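You operate a simulated robot arm through the tools that you are given. There is no shell and no other tool. Be economical: measure what you need, move in short steps, check, and stop when the job is done.

Carry out the task below with a simulated robot arm. There is one attempt and no reset: what you move stays moved.

TASK
Take the shade block labelled "dark" from the top of the hand-packing bench and leave it on the green block.
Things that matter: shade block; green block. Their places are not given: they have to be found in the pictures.

It is judged by the outcome, as a careful person would: the job done as asked, and still so three seconds after it is handed in. It fails if anything else is knocked over, pushed out of place, dropped, spilled or broken.

THE ROBOT
A 6-joint arm with a two-finger parallel gripper, fixed in place. Base frame: the origin is at the foot of the arm, x ahead of it, y to its left, z up; the work surface is at about z = 0. Lengths are in m, angles in rad, forces in N, time in s.
With the tool pointing down near the work surface it reaches from about 0.18 to 0.46 m from the base axis. Its first joint turns from -1.222 to 1.222 rad. Payload 1.9 kg.
Tool frame: the origin (TCP) lies between the finger pads and is the grasp point; the fingertips stand 0.023 m ahead of it; z points along the fingers, y is the line along which they close. The gripper opens to 0.094 m. The fingers are 0.038 m wide and 0.01 m thick; the gripper's body (0.054 by 0.096 m) begins 0.039 m behind the TCP.
Orientation is that of the tool frame in the base frame, as a unit quaternion [w, x, y, z]. With the fingers straight down and closing along the base's y, the tool's x points along the base's -x, its y along +y and its z along -z.

THE INTERFACE
- The arm moves only by the tool drive_tool. Its argument "motion" is a list of rows, each an object of numbers (a shift or turn left out is 0, a gripper value left out holds the last): "claw": the opening, from 0 (shut) to 1 (fully open); "tx", "ty", "tz": the shift along the tool's x, y, z in cm; "ax", "ay", "az": the turn, a rotation vector about the tool's x, y, z in rad. In form: [{"claw": .., "tx": .., "ty": .., "tz": .., "ax": .., "ay": .., "az": ..}, ...]. A call has 1 to 8 rows; each row is the pose to reach, as a shift and turn from the pose commanded when the call began, along the tool's axes at that moment. A row lasts 0.2 s, in which the tool goes at most 0.05 m and 0.15 rad; a call with a longer step from one row to the next is refused whole, and so is a gripper value outside its range. A pose out of reach is approached as far as the arm can. The call stops where the force on the tool passes 40 N (or 10 N more than at its start, if that is more) or the arm is blocked; 0.2 s more then pass. The fingers move at their own pace (about 0.108 m/s each) and stop on an object; they squeeze with about 37 N. The grip force told is the motor's: it shows also when the fingers shut on nothing. Time passes only in rows, and 0.2 s behind the last, so rows that repeat a pose let the fingers close. It gives the time, the measured TCP pose, the force on the tool (base axes), the opening and the grip force at its end, in the units of the frame above (readings bear some noise), and new pictures: "pictures" is both (left out), scene, wrist or none.
- Cameras (640 x 400 px; columns grow to the right, rows downward): "scene" is fixed at [0.0726, 0.3371, 0.4148]; the picture's right is [-0.51, -0.86, 0.00], its down [-0.57, 0.33, -0.75] and it looks along [0.65, -0.38, -0.66] (base axes); focal length 215 px, centre (320, 200). "wrist" rides on the gripper at [-0.039, 0, -0.044] in the tool frame; the picture's right is [0.00, -1.00, 0.00], its down [0.97, 0.00, -0.24] and it looks along [0.24, 0.00, 0.97] (tool axes); focal length 218 px, centre (320, 200).
- point_at(camera, pixels): for up to 12 pixels [column, row] of the newest picture of that camera ("zoom" is the newest enlarged one), the place [x, y, z] in the base frame of the surface seen there, good to about 0.002 m. No time passes.
- close_up(camera, box): a new picture of the part [left, top, right, bottom] of that camera's present view, enlarged. No time passes.
- hand_in(): hands the job in; it is judged then, once.

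Work in short steps. Measure before you move; look again where a grasp or a placing could have gone wrong, and mend it. You have 60 turns and 100 pictures in all, the two below and enlarged ones among them. Open the gripper and draw the arm clear of the work before you hand the job in, unless the task says otherwise; then end with one line.

The tools are called after "Emit:" by a JSON object that holds its "fn" and its "kwargs". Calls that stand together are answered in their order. drive_tool: Moves the arm, as the interface text tells. Its arguments: {"type":"object","properties":{"motion":{"type":"array","items":{"type":"object","properties":{"claw":{"type":"number"},"tx":{"type":"number"},"ty":{"type":"number"},"tz":{"type":"number"},"ax":{"type":"number"},"ay":{"type":"number"},"az":{"type":"number"}}}},"pictures":{"type":"string","enum":["both","scene","wrist","none"]}},"required":["motion"]} The other tools are called the same way: point_at (camera, pixels) gives the place of the surface under pixels of a picture; close_up (camera, box) takes an enlarged picture of a part of a camera's view; hand_in () hands the job in.

At the start:

```text
t: 0.0
position: [0.1716, 0.2223, 0.2736]
tcp_rot: [-0.001, 0.0, 1.0, 0.001]
contact_force: [0.1, 0.4, -0.1]
width: 0.0943
gripper_force: 0.1
```

scene: 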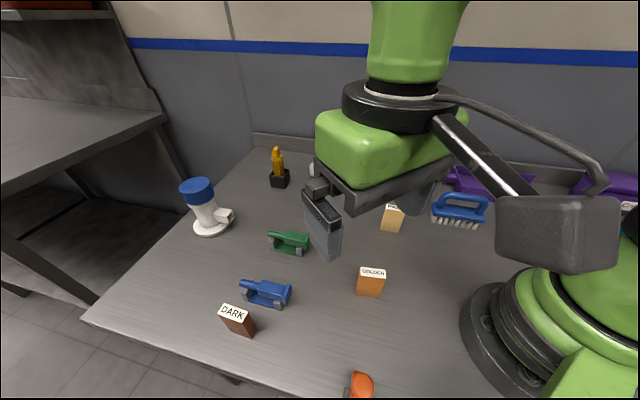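
wrist: 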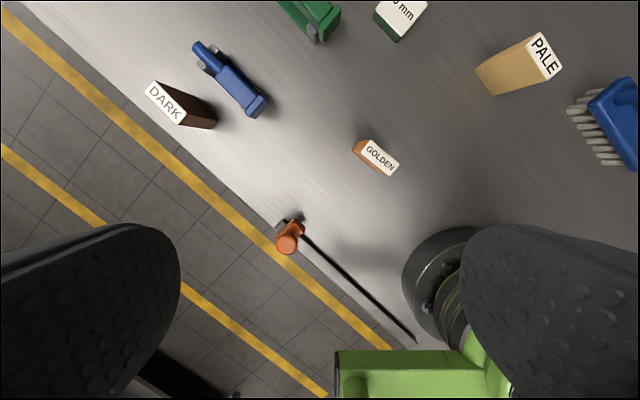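

The DARK block appears at scene (238,320) and wrist (180,105). A block with green sides and an "..mm" label is at wrist (400,18). I'll enlarge both views and measure.

Emit:
{"fn": "close_up", "kwargs": {"camera": "wrist", "box": [120, 0, 440, 200]}}

Emit:
{"fn": "close_up", "kwargs": {"camera": "scene", "box": [180, 200, 420, 350]}}

Emit:
{"fn": "point_at", "kwargs": {"camera": "wrist", "pixels": [[165, 103], [147, 90], [157, 83], [184, 110], [176, 122], [217, 125], [400, 18], [377, 20], [420, 20], [235, 85], [200, 60]]}}

Emit:
{"fn": "point_at", "kwargs": {"camera": "scene", "pixels": [[220, 314], [226, 304], [250, 313], [244, 322], [238, 330], [255, 330], [265, 290], [290, 242]]}}

```text
2.00 times, centred on (280, 100) of wrist
```

zoom: 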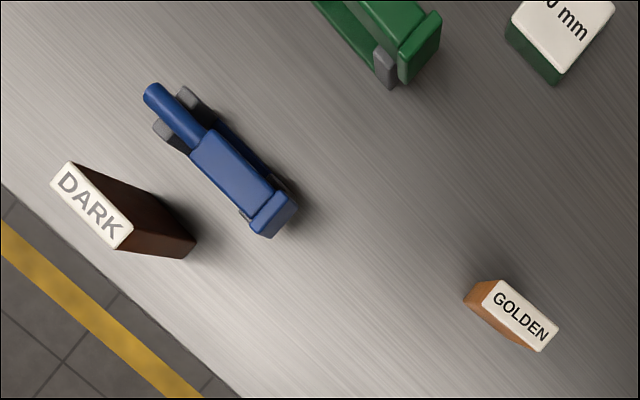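

```text
2.67 times, centred on (300, 275) of scene
```

zoom: 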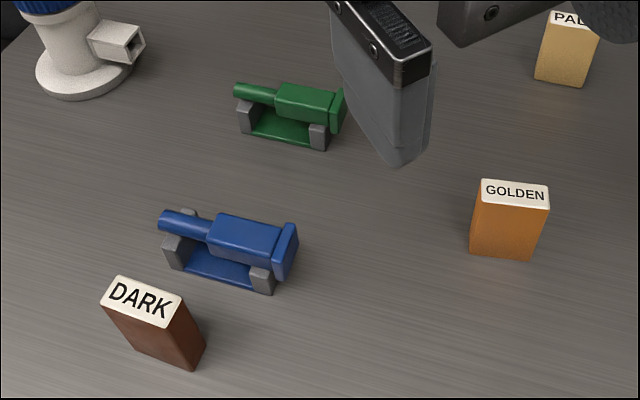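

```text
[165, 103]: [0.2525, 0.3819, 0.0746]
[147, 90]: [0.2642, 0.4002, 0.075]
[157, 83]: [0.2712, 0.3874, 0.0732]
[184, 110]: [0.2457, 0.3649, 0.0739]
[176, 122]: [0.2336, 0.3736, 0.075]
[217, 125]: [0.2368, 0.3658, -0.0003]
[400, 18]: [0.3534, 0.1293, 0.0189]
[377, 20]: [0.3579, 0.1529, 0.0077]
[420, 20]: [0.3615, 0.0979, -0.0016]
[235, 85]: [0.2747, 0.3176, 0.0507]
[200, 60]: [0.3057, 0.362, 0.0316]
```

```text
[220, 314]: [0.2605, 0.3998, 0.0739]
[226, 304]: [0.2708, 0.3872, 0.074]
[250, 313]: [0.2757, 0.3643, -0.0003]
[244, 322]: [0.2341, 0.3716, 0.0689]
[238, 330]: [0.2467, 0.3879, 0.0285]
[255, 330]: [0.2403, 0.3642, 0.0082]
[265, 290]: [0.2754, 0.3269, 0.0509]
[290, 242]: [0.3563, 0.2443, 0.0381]
```

DARK's top centre is about (0.252, 0.382, 0.074). The green block needs a better view, so I'm moving the arm at height to look over the middle of the bench.

Emit:
{"fn": "drive_tool", "kwargs": {"motion": [{"tx": -4, "ty": -2, "claw": 1}, {"tx": -8, "ty": -4}, {"tx": -11, "ty": -6}, {"tx": -13, "ty": -8}, {"tx": -13, "ty": -8}]}}

```text
t: 1.2
position: [0.3015, 0.1421, 0.2735]
tcp_rot: [-0.001, 0.0, 1.0, 0.001]
contact_force: [0.6, -0.2, 0.8]
width: 0.0938
gripper_force: 0.1
```

scene: 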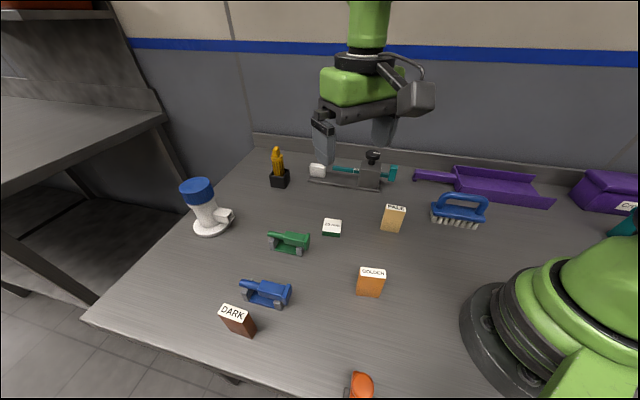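
wrist: 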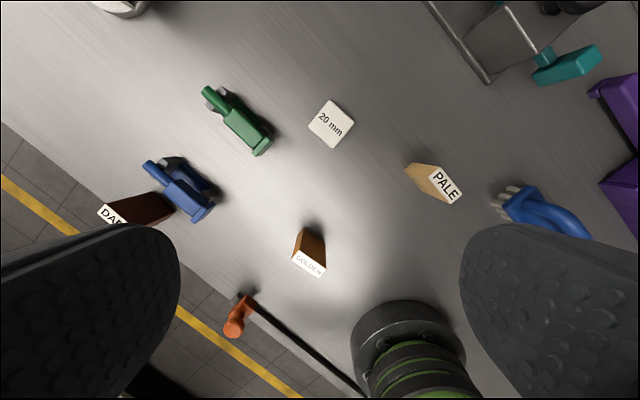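

The only green block is the low "20 mm" block at wrist (332,123). The green item at (237,118) is a clamp-like tool. I'm measuring the block's corners and DARK's surroundings.

Emit:
{"fn": "point_at", "kwargs": {"camera": "wrist", "pixels": [[332, 123], [332, 101], [354, 124], [332, 145], [310, 123], [185, 190], [209, 213], [150, 163], [240, 125], [262, 148], [206, 90], [160, 212]]}}

Emit:
{"fn": "close_up", "kwargs": {"camera": "scene", "box": [200, 200, 360, 350]}}

Emit:
{"fn": "point_at", "kwargs": {"camera": "scene", "pixels": [[220, 314], [227, 304], [249, 312], [244, 321], [235, 313], [286, 305], [289, 287], [270, 305], [243, 283], [250, 299]]}}

```text
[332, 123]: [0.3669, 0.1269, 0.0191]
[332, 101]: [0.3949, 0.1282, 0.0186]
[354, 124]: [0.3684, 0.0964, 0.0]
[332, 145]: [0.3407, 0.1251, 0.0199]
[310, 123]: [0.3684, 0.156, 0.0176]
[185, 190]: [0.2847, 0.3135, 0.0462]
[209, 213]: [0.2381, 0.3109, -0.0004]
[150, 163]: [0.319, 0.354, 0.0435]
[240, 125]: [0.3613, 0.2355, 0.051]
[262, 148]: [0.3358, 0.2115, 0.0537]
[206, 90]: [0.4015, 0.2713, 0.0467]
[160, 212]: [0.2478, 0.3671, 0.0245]
```

```text
2.67 times, centred on (280, 275) of scene
```

zoom: 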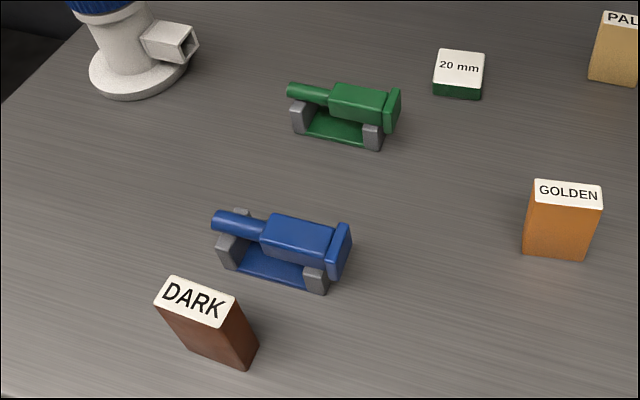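

```text
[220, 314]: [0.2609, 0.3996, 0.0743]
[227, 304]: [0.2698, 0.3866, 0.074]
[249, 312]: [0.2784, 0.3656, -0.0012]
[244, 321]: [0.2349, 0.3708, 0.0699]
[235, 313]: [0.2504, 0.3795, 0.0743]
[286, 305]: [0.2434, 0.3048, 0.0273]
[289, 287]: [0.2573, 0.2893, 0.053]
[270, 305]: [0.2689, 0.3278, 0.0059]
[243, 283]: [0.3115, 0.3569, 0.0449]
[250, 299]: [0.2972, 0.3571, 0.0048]
```

The green block is about 4 cm square, centred at (0.368, 0.127) with its top at 0.0195. DARK's long axis lies about 43° from x. I'm moving above DARK and turning so the fingers close across its thin side.

Emit:
{"fn": "drive_tool", "kwargs": {"motion": [{"tx": 0.8, "ty": 4, "tz": 1, "az": -0.125, "claw": 0.6}, {"tx": 1.6, "ty": 8, "tz": 2, "az": -0.25}, {"tx": 2.4, "ty": 12, "tz": 3, "az": -0.375}, {"tx": 3.2, "ty": 16, "tz": 4, "az": -0.5}, {"tx": 4.0, "ty": 20, "tz": 5, "az": -0.625}, {"tx": 4.85, "ty": 24, "tz": 6, "az": -0.75}, {"tx": 4.85, "ty": 24, "tz": 6, "az": -0.75}]}}

```text
t: 2.8
position: [0.2453, 0.3781, 0.2143]
tcp_rot: [0.0, -0.365, 0.931, 0.001]
contact_force: [-0.3, 0.2, -0.5]
width: 0.0564
gripper_force: 0.1
out of reach, approached as far as the arm can: row 6, 7
```

scene: 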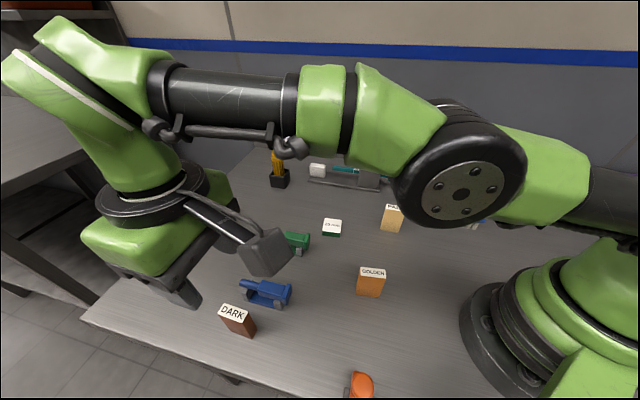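
wrist: 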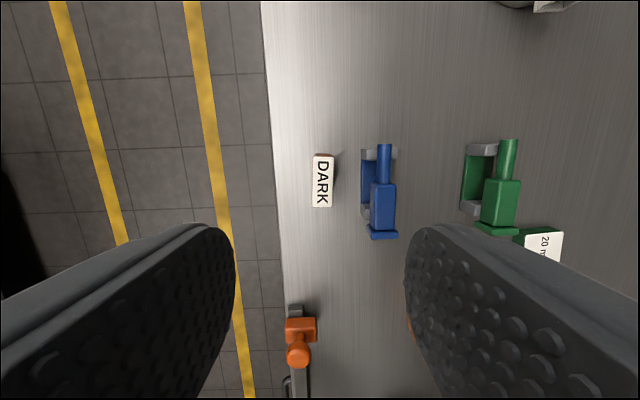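

DARK now appears nearly aligned with the fingers at wrist (322,182). The arm is slightly short at this height, and lower down should reach further. I'm measuring the corners.

Emit:
{"fn": "close_up", "kwargs": {"camera": "wrist", "box": [280, 130, 400, 250]}}

Emit:
{"fn": "point_at", "kwargs": {"camera": "wrist", "pixels": [[315, 157], [332, 158], [314, 204], [330, 206], [322, 182], [362, 165], [362, 215], [372, 235]]}}

```text
3.33 times, centred on (340, 190) of wrist
```

zoom: 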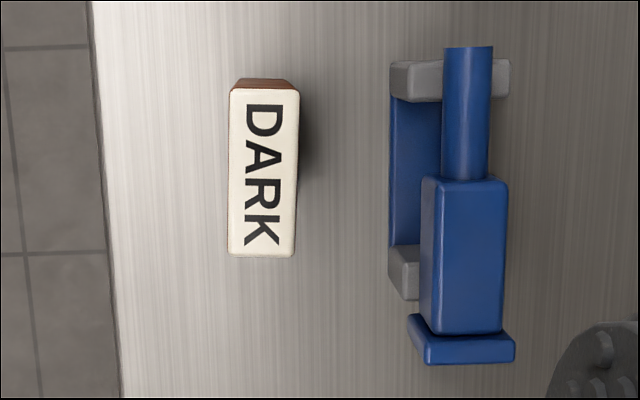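

```text
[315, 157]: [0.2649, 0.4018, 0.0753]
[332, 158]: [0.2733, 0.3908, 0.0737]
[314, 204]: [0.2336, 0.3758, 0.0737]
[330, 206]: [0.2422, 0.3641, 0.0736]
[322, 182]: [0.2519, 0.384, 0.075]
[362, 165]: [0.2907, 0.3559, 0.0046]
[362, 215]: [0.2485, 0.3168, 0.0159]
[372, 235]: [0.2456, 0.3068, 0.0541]
```

It is aligned, with the block centre at (0.2535, 0.383). I'm descending to just above the block and checking the position.

Emit:
{"fn": "drive_tool", "kwargs": {"motion": [{"tz": 3, "claw": 0.55}, {"tz": 6}, {"tz": 9}, {"tz": 9}]}}

```text
t: 3.8
position: [0.2463, 0.3773, 0.1229]
tcp_rot: [0.0, -0.366, 0.931, 0.002]
contact_force: [0.1, 0.4, 0.4]
width: 0.052
gripper_force: 0.1
```

scene: 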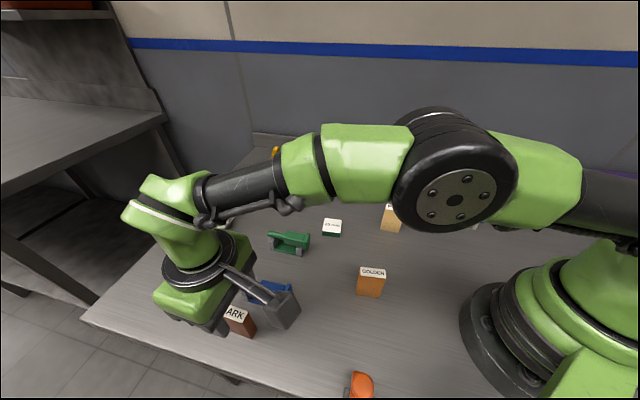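
wrist: 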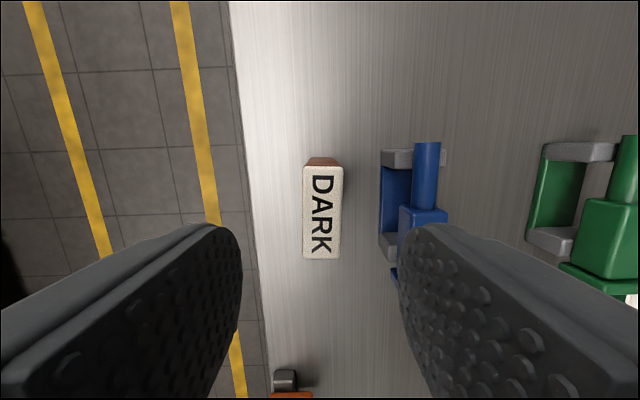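

It is 0.9 cm short along the block's length. I'm shifting outward, then descending to z≈0.05 with the fingers straddling the block.

Emit:
{"fn": "drive_tool", "kwargs": {"motion": [{"tx": -0.9, "ty": -0.07}, {"tx": -0.9, "ty": -0.07, "tz": 2.5}, {"tx": -0.9, "ty": -0.07, "tz": 5}, {"tx": -0.9, "ty": -0.07, "tz": 7.2}, {"tx": -0.9, "ty": -0.07, "tz": 7.2}]}}

```text
t: 5.0
position: [0.2547, 0.3819, 0.0515]
tcp_rot: [0.001, -0.366, 0.931, 0.001]
contact_force: [-0.7, 0.4, 0.4]
width: 0.0516
gripper_force: 0.1
```

scene: 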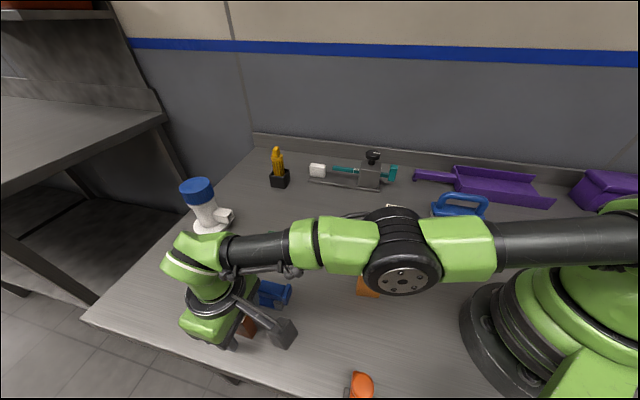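
wrist: 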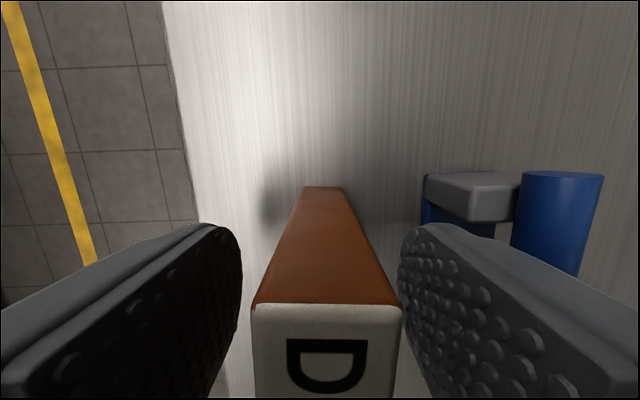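

The fingers straddle the block cleanly, with clearance to the blue clamp. I'm closing now.

Emit:
{"fn": "drive_tool", "kwargs": {"motion": [{"claw": 0}, {"claw": 0}, {"claw": 0}, {"claw": 0}], "pictures": "wrist"}}

```text
t: 6.0
position: [0.2534, 0.3835, 0.0504]
tcp_rot: [0.001, -0.365, 0.931, 0.002]
contact_force: [-0.8, 0.7, -0.1]
width: 0.0174
gripper_force: 36.7
```

wrist: 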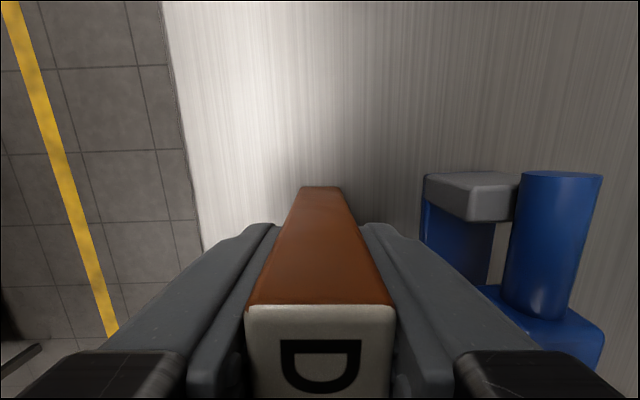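

Gripped at a width of 0.0174. Lifting straight up.

Emit:
{"fn": "drive_tool", "kwargs": {"motion": [{"tz": -2}, {"tz": -5}, {"tz": -8}, {"tz": -11}, {"tz": -11}], "pictures": "both"}}

```text
t: 7.2
position: [0.2543, 0.3829, 0.1629]
tcp_rot: [0.001, -0.367, 0.93, 0.001]
contact_force: [0.3, -0.3, -0.8]
width: 0.0173
gripper_force: 36.5
```

scene: 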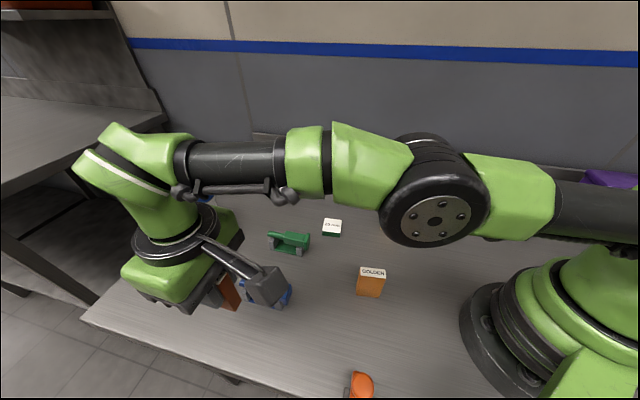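
wrist: 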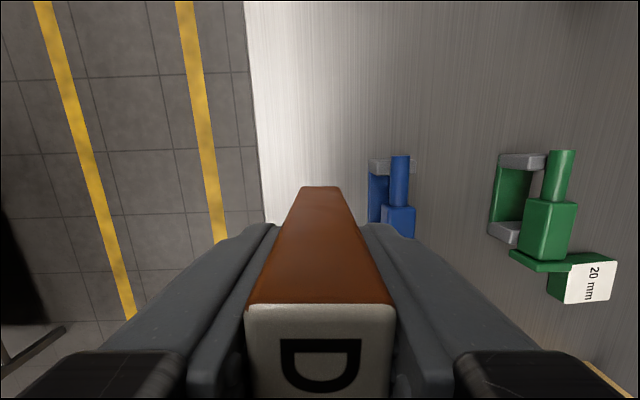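

It's held firmly. I'm refining the green block's position from this view before carrying.

Emit:
{"fn": "close_up", "kwargs": {"camera": "wrist", "box": [520, 220, 640, 340]}}

Emit:
{"fn": "point_at", "kwargs": {"camera": "wrist", "pixels": [[570, 266], [613, 264], [609, 300], [567, 301], [590, 283]]}}

Emit:
{"fn": "point_at", "kwargs": {"camera": "scene", "pixels": [[324, 220], [340, 220], [340, 231], [323, 231], [332, 225]]}}

```text
3.33 times, centred on (580, 280) of wrist
```

zoom: 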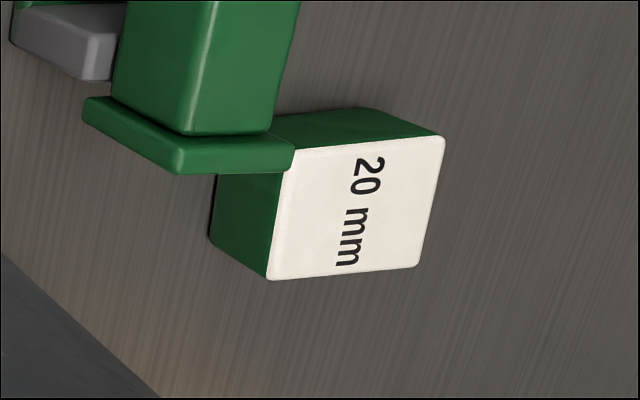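

```text
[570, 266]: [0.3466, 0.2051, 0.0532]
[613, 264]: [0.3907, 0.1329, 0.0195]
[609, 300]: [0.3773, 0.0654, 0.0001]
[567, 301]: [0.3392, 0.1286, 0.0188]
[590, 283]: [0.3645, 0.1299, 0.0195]
```

```text
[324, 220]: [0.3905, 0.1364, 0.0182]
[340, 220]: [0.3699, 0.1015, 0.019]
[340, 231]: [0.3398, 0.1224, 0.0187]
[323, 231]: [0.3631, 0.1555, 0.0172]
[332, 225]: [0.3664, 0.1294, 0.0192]
```

The green block's centre is about (0.3665, 0.128), with sides near 50° to x. I'm carrying DARK over it at this height with a slight turn.

Emit:
{"fn": "drive_tool", "kwargs": {"motion": [{"tx": 1.3, "ty": -3.75, "az": -0.02}, {"tx": 2.6, "ty": -7.5, "az": -0.04}, {"tx": 3.9, "ty": -11.25, "az": -0.06}, {"tx": 5.2, "ty": -15, "az": -0.08}, {"tx": 6.6, "ty": -18.8, "az": -0.1}, {"tx": 7.9, "ty": -22.6, "az": -0.12}, {"tx": 9.18, "ty": -26.28, "az": -0.13}, {"tx": 9.18, "ty": -26.28, "az": -0.13}]}}

```text
t: 9.0
position: [0.3643, 0.1282, 0.1625]
tcp_rot: [0.0, -0.426, 0.905, 0.001]
contact_force: [0.8, 0.1, -0.7]
width: 0.0174
gripper_force: 36.6
```

scene: 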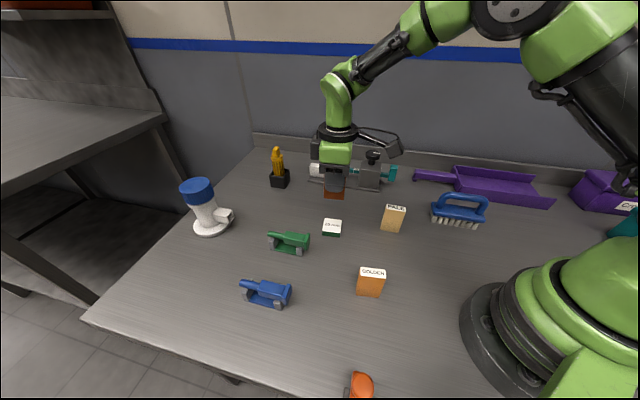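
wrist: 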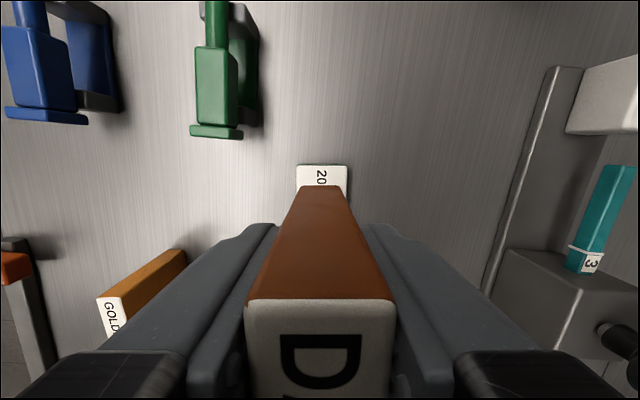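

The green block is aligned under DARK at wrist (322,172). I'm measuring its far edge and visible centreline.

Emit:
{"fn": "point_at", "kwargs": {"camera": "wrist", "pixels": [[299, 168], [345, 168], [322, 168], [298, 182], [346, 182]]}}

Emit:
{"fn": "point_at", "kwargs": {"camera": "scene", "pixels": [[325, 220], [340, 221], [339, 231], [324, 230], [332, 226], [325, 196], [334, 198], [343, 197]]}}

Emit:
{"fn": "close_up", "kwargs": {"camera": "scene", "box": [292, 160, 372, 240]}}

```text
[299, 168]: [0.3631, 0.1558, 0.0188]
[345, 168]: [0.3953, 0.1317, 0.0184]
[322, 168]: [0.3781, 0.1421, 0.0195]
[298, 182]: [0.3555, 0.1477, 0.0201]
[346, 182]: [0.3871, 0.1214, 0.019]
```

```text
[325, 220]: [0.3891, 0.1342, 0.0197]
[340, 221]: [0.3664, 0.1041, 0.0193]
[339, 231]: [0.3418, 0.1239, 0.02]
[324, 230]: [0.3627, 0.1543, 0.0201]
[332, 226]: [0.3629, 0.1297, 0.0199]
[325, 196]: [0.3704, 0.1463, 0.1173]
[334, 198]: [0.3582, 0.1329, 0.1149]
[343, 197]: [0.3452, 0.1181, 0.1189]
```

```text
5.00 times, centred on (332, 200) of scene
```

zoom: 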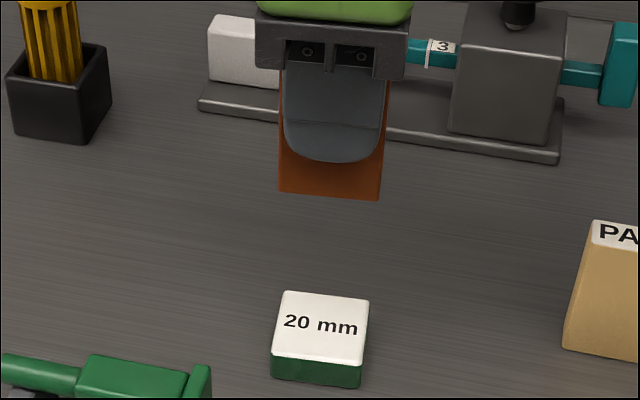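

The green centre is (0.3666, 0.1285) and DARK is about 2 mm short of it. I'm correcting that while descending to just above contact.

Emit:
{"fn": "drive_tool", "kwargs": {"motion": [{"tx": -0.24, "tz": 2.5}, {"tx": -0.24, "tz": 5}, {"tx": -0.24, "tz": 7}, {"tx": -0.24, "tz": 8.5}, {"tx": -0.24, "tz": 8.5}]}}

Emit:
{"fn": "close_up", "kwargs": {"camera": "scene", "box": [292, 160, 372, 240]}}

```text
t: 10.2
position: [0.3668, 0.1289, 0.0768]
tcp_rot: [0.001, -0.426, 0.905, 0.001]
contact_force: [0.3, 0.0, -0.2]
width: 0.0173
gripper_force: 36.3
```

scene: 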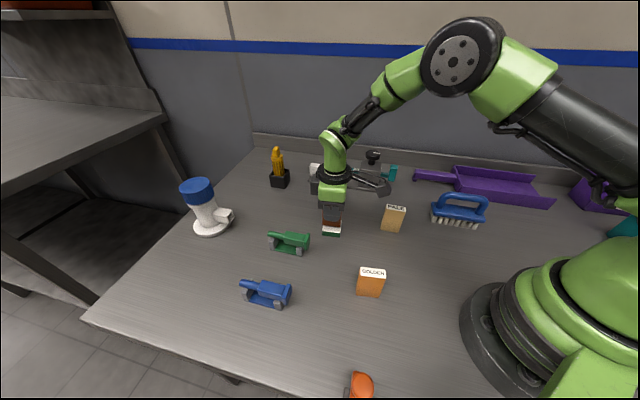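
wrist: 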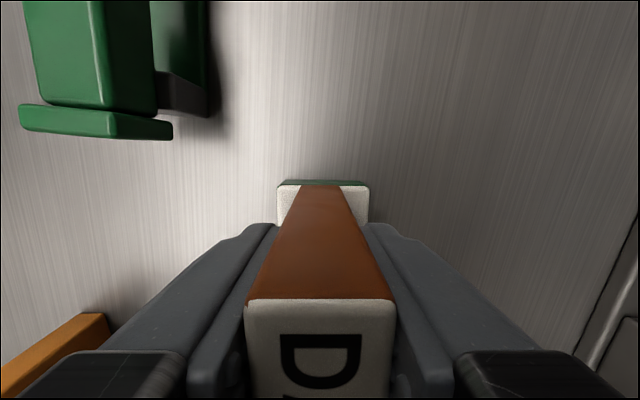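

```text
5.00 times, centred on (332, 200) of scene
```

zoom: 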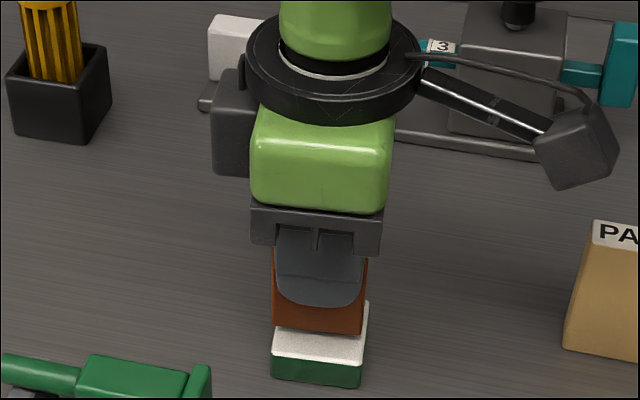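

Centred well in both views, with about 6 mm to go. I'm lowering gently to contact.

Emit:
{"fn": "drive_tool", "kwargs": {"motion": [{"tz": 0.3}, {"tz": 0.5}, {"tz": 0.6}, {"tz": 0.66}, {"tz": 0.66}], "pictures": "wrist"}}

Emit:
{"fn": "close_up", "kwargs": {"camera": "scene", "box": [292, 160, 372, 240]}}

```text
t: 11.4
position: [0.3672, 0.1299, 0.0691]
tcp_rot: [0.001, -0.426, 0.905, 0.001]
contact_force: [-7.2, -2.1, 31.2]
width: 0.0173
gripper_force: 36.6
```

wrist: 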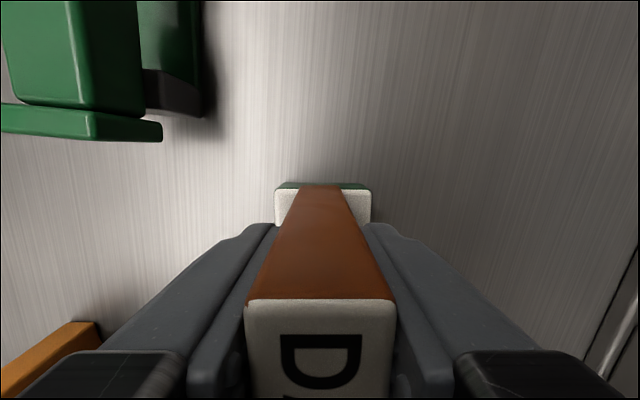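

```text
5.00 times, centred on (332, 200) of scene
```

zoom: 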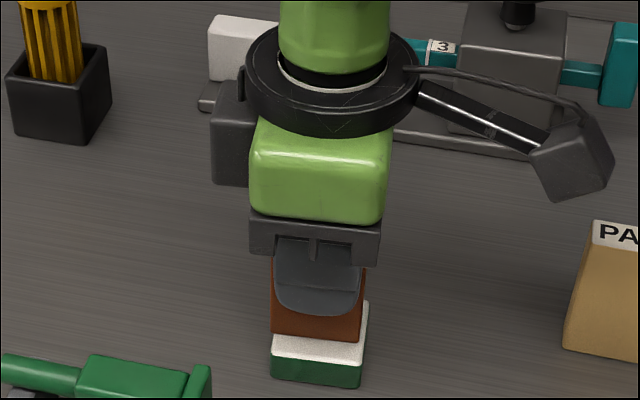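

Contact at 31 N means it is seated. I'm easing the load off slightly and opening partway.

Emit:
{"fn": "drive_tool", "kwargs": {"motion": [{"tz": -0.08}, {"tz": -0.08}, {"tz": -0.08, "claw": 0.3}, {"tz": -0.08, "claw": 0.45}, {"tz": -0.08, "claw": 0.45}], "pictures": "wrist"}}

```text
t: 12.6
position: [0.3674, 0.1304, 0.0699]
tcp_rot: [-0.001, -0.426, 0.905, 0.001]
contact_force: [-0.1, 0.0, 0.2]
width: 0.0418
gripper_force: 0.1
```

wrist: 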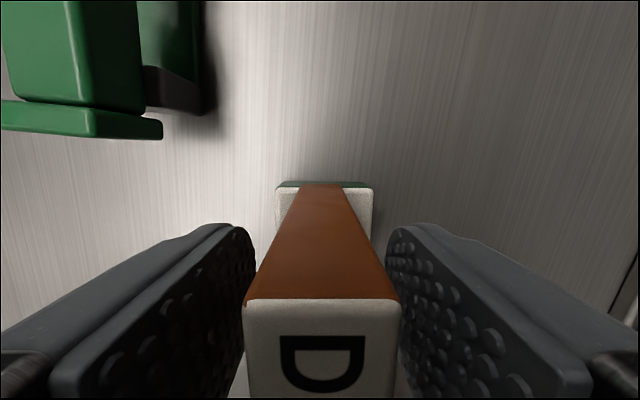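

Released, and it stands free. I'm retreating straight up.

Emit:
{"fn": "drive_tool", "kwargs": {"motion": [{"tz": -2}, {"tz": -5}, {"tz": -9}, {"tz": -13}, {"tz": -13}]}}

Emit:
{"fn": "close_up", "kwargs": {"camera": "scene", "box": [272, 150, 392, 260]}}

```text
t: 13.8
position: [0.3668, 0.1302, 0.2]
tcp_rot: [0.0, -0.427, 0.904, 0.001]
contact_force: [0.3, 0.0, 0.1]
width: 0.0423
gripper_force: 0.1
```

scene: 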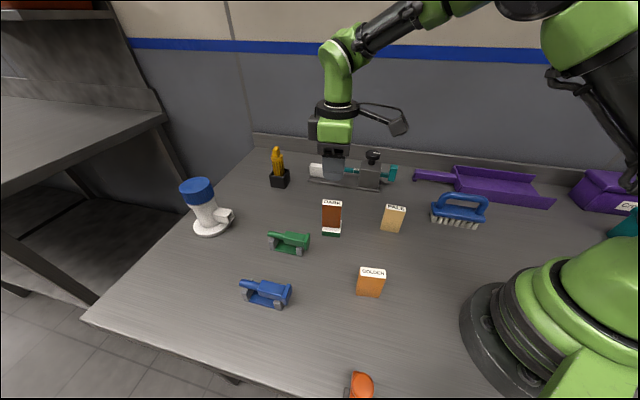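
wrist: 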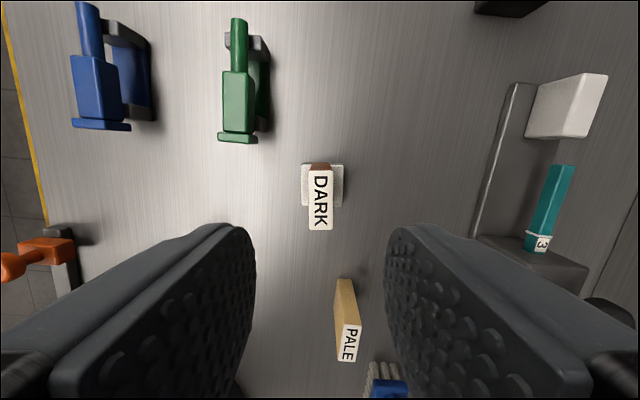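

```text
3.64 times, centred on (332, 205) of scene
```

zoom: 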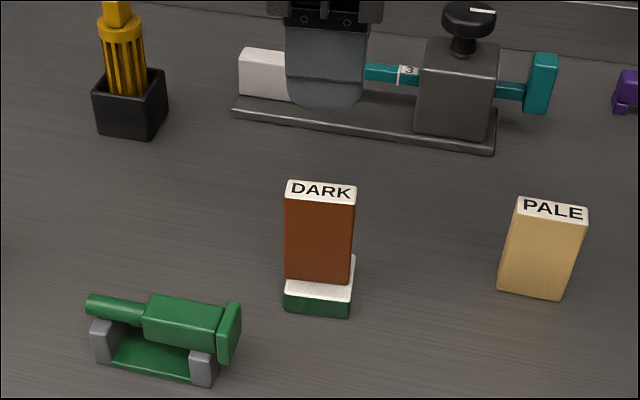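

DARK stands upright and centred on the green block, nothing else has moved, and the arm is clear. Handing in.

Emit:
{"fn": "hand_in", "kwargs": {}}

```text
The job is handed in.
```

The shade block labelled "dark" is standing upright on the green block (the one labelled "20 mm"), the gripper is open and clear, and the last pictures show nothing else disturbed.
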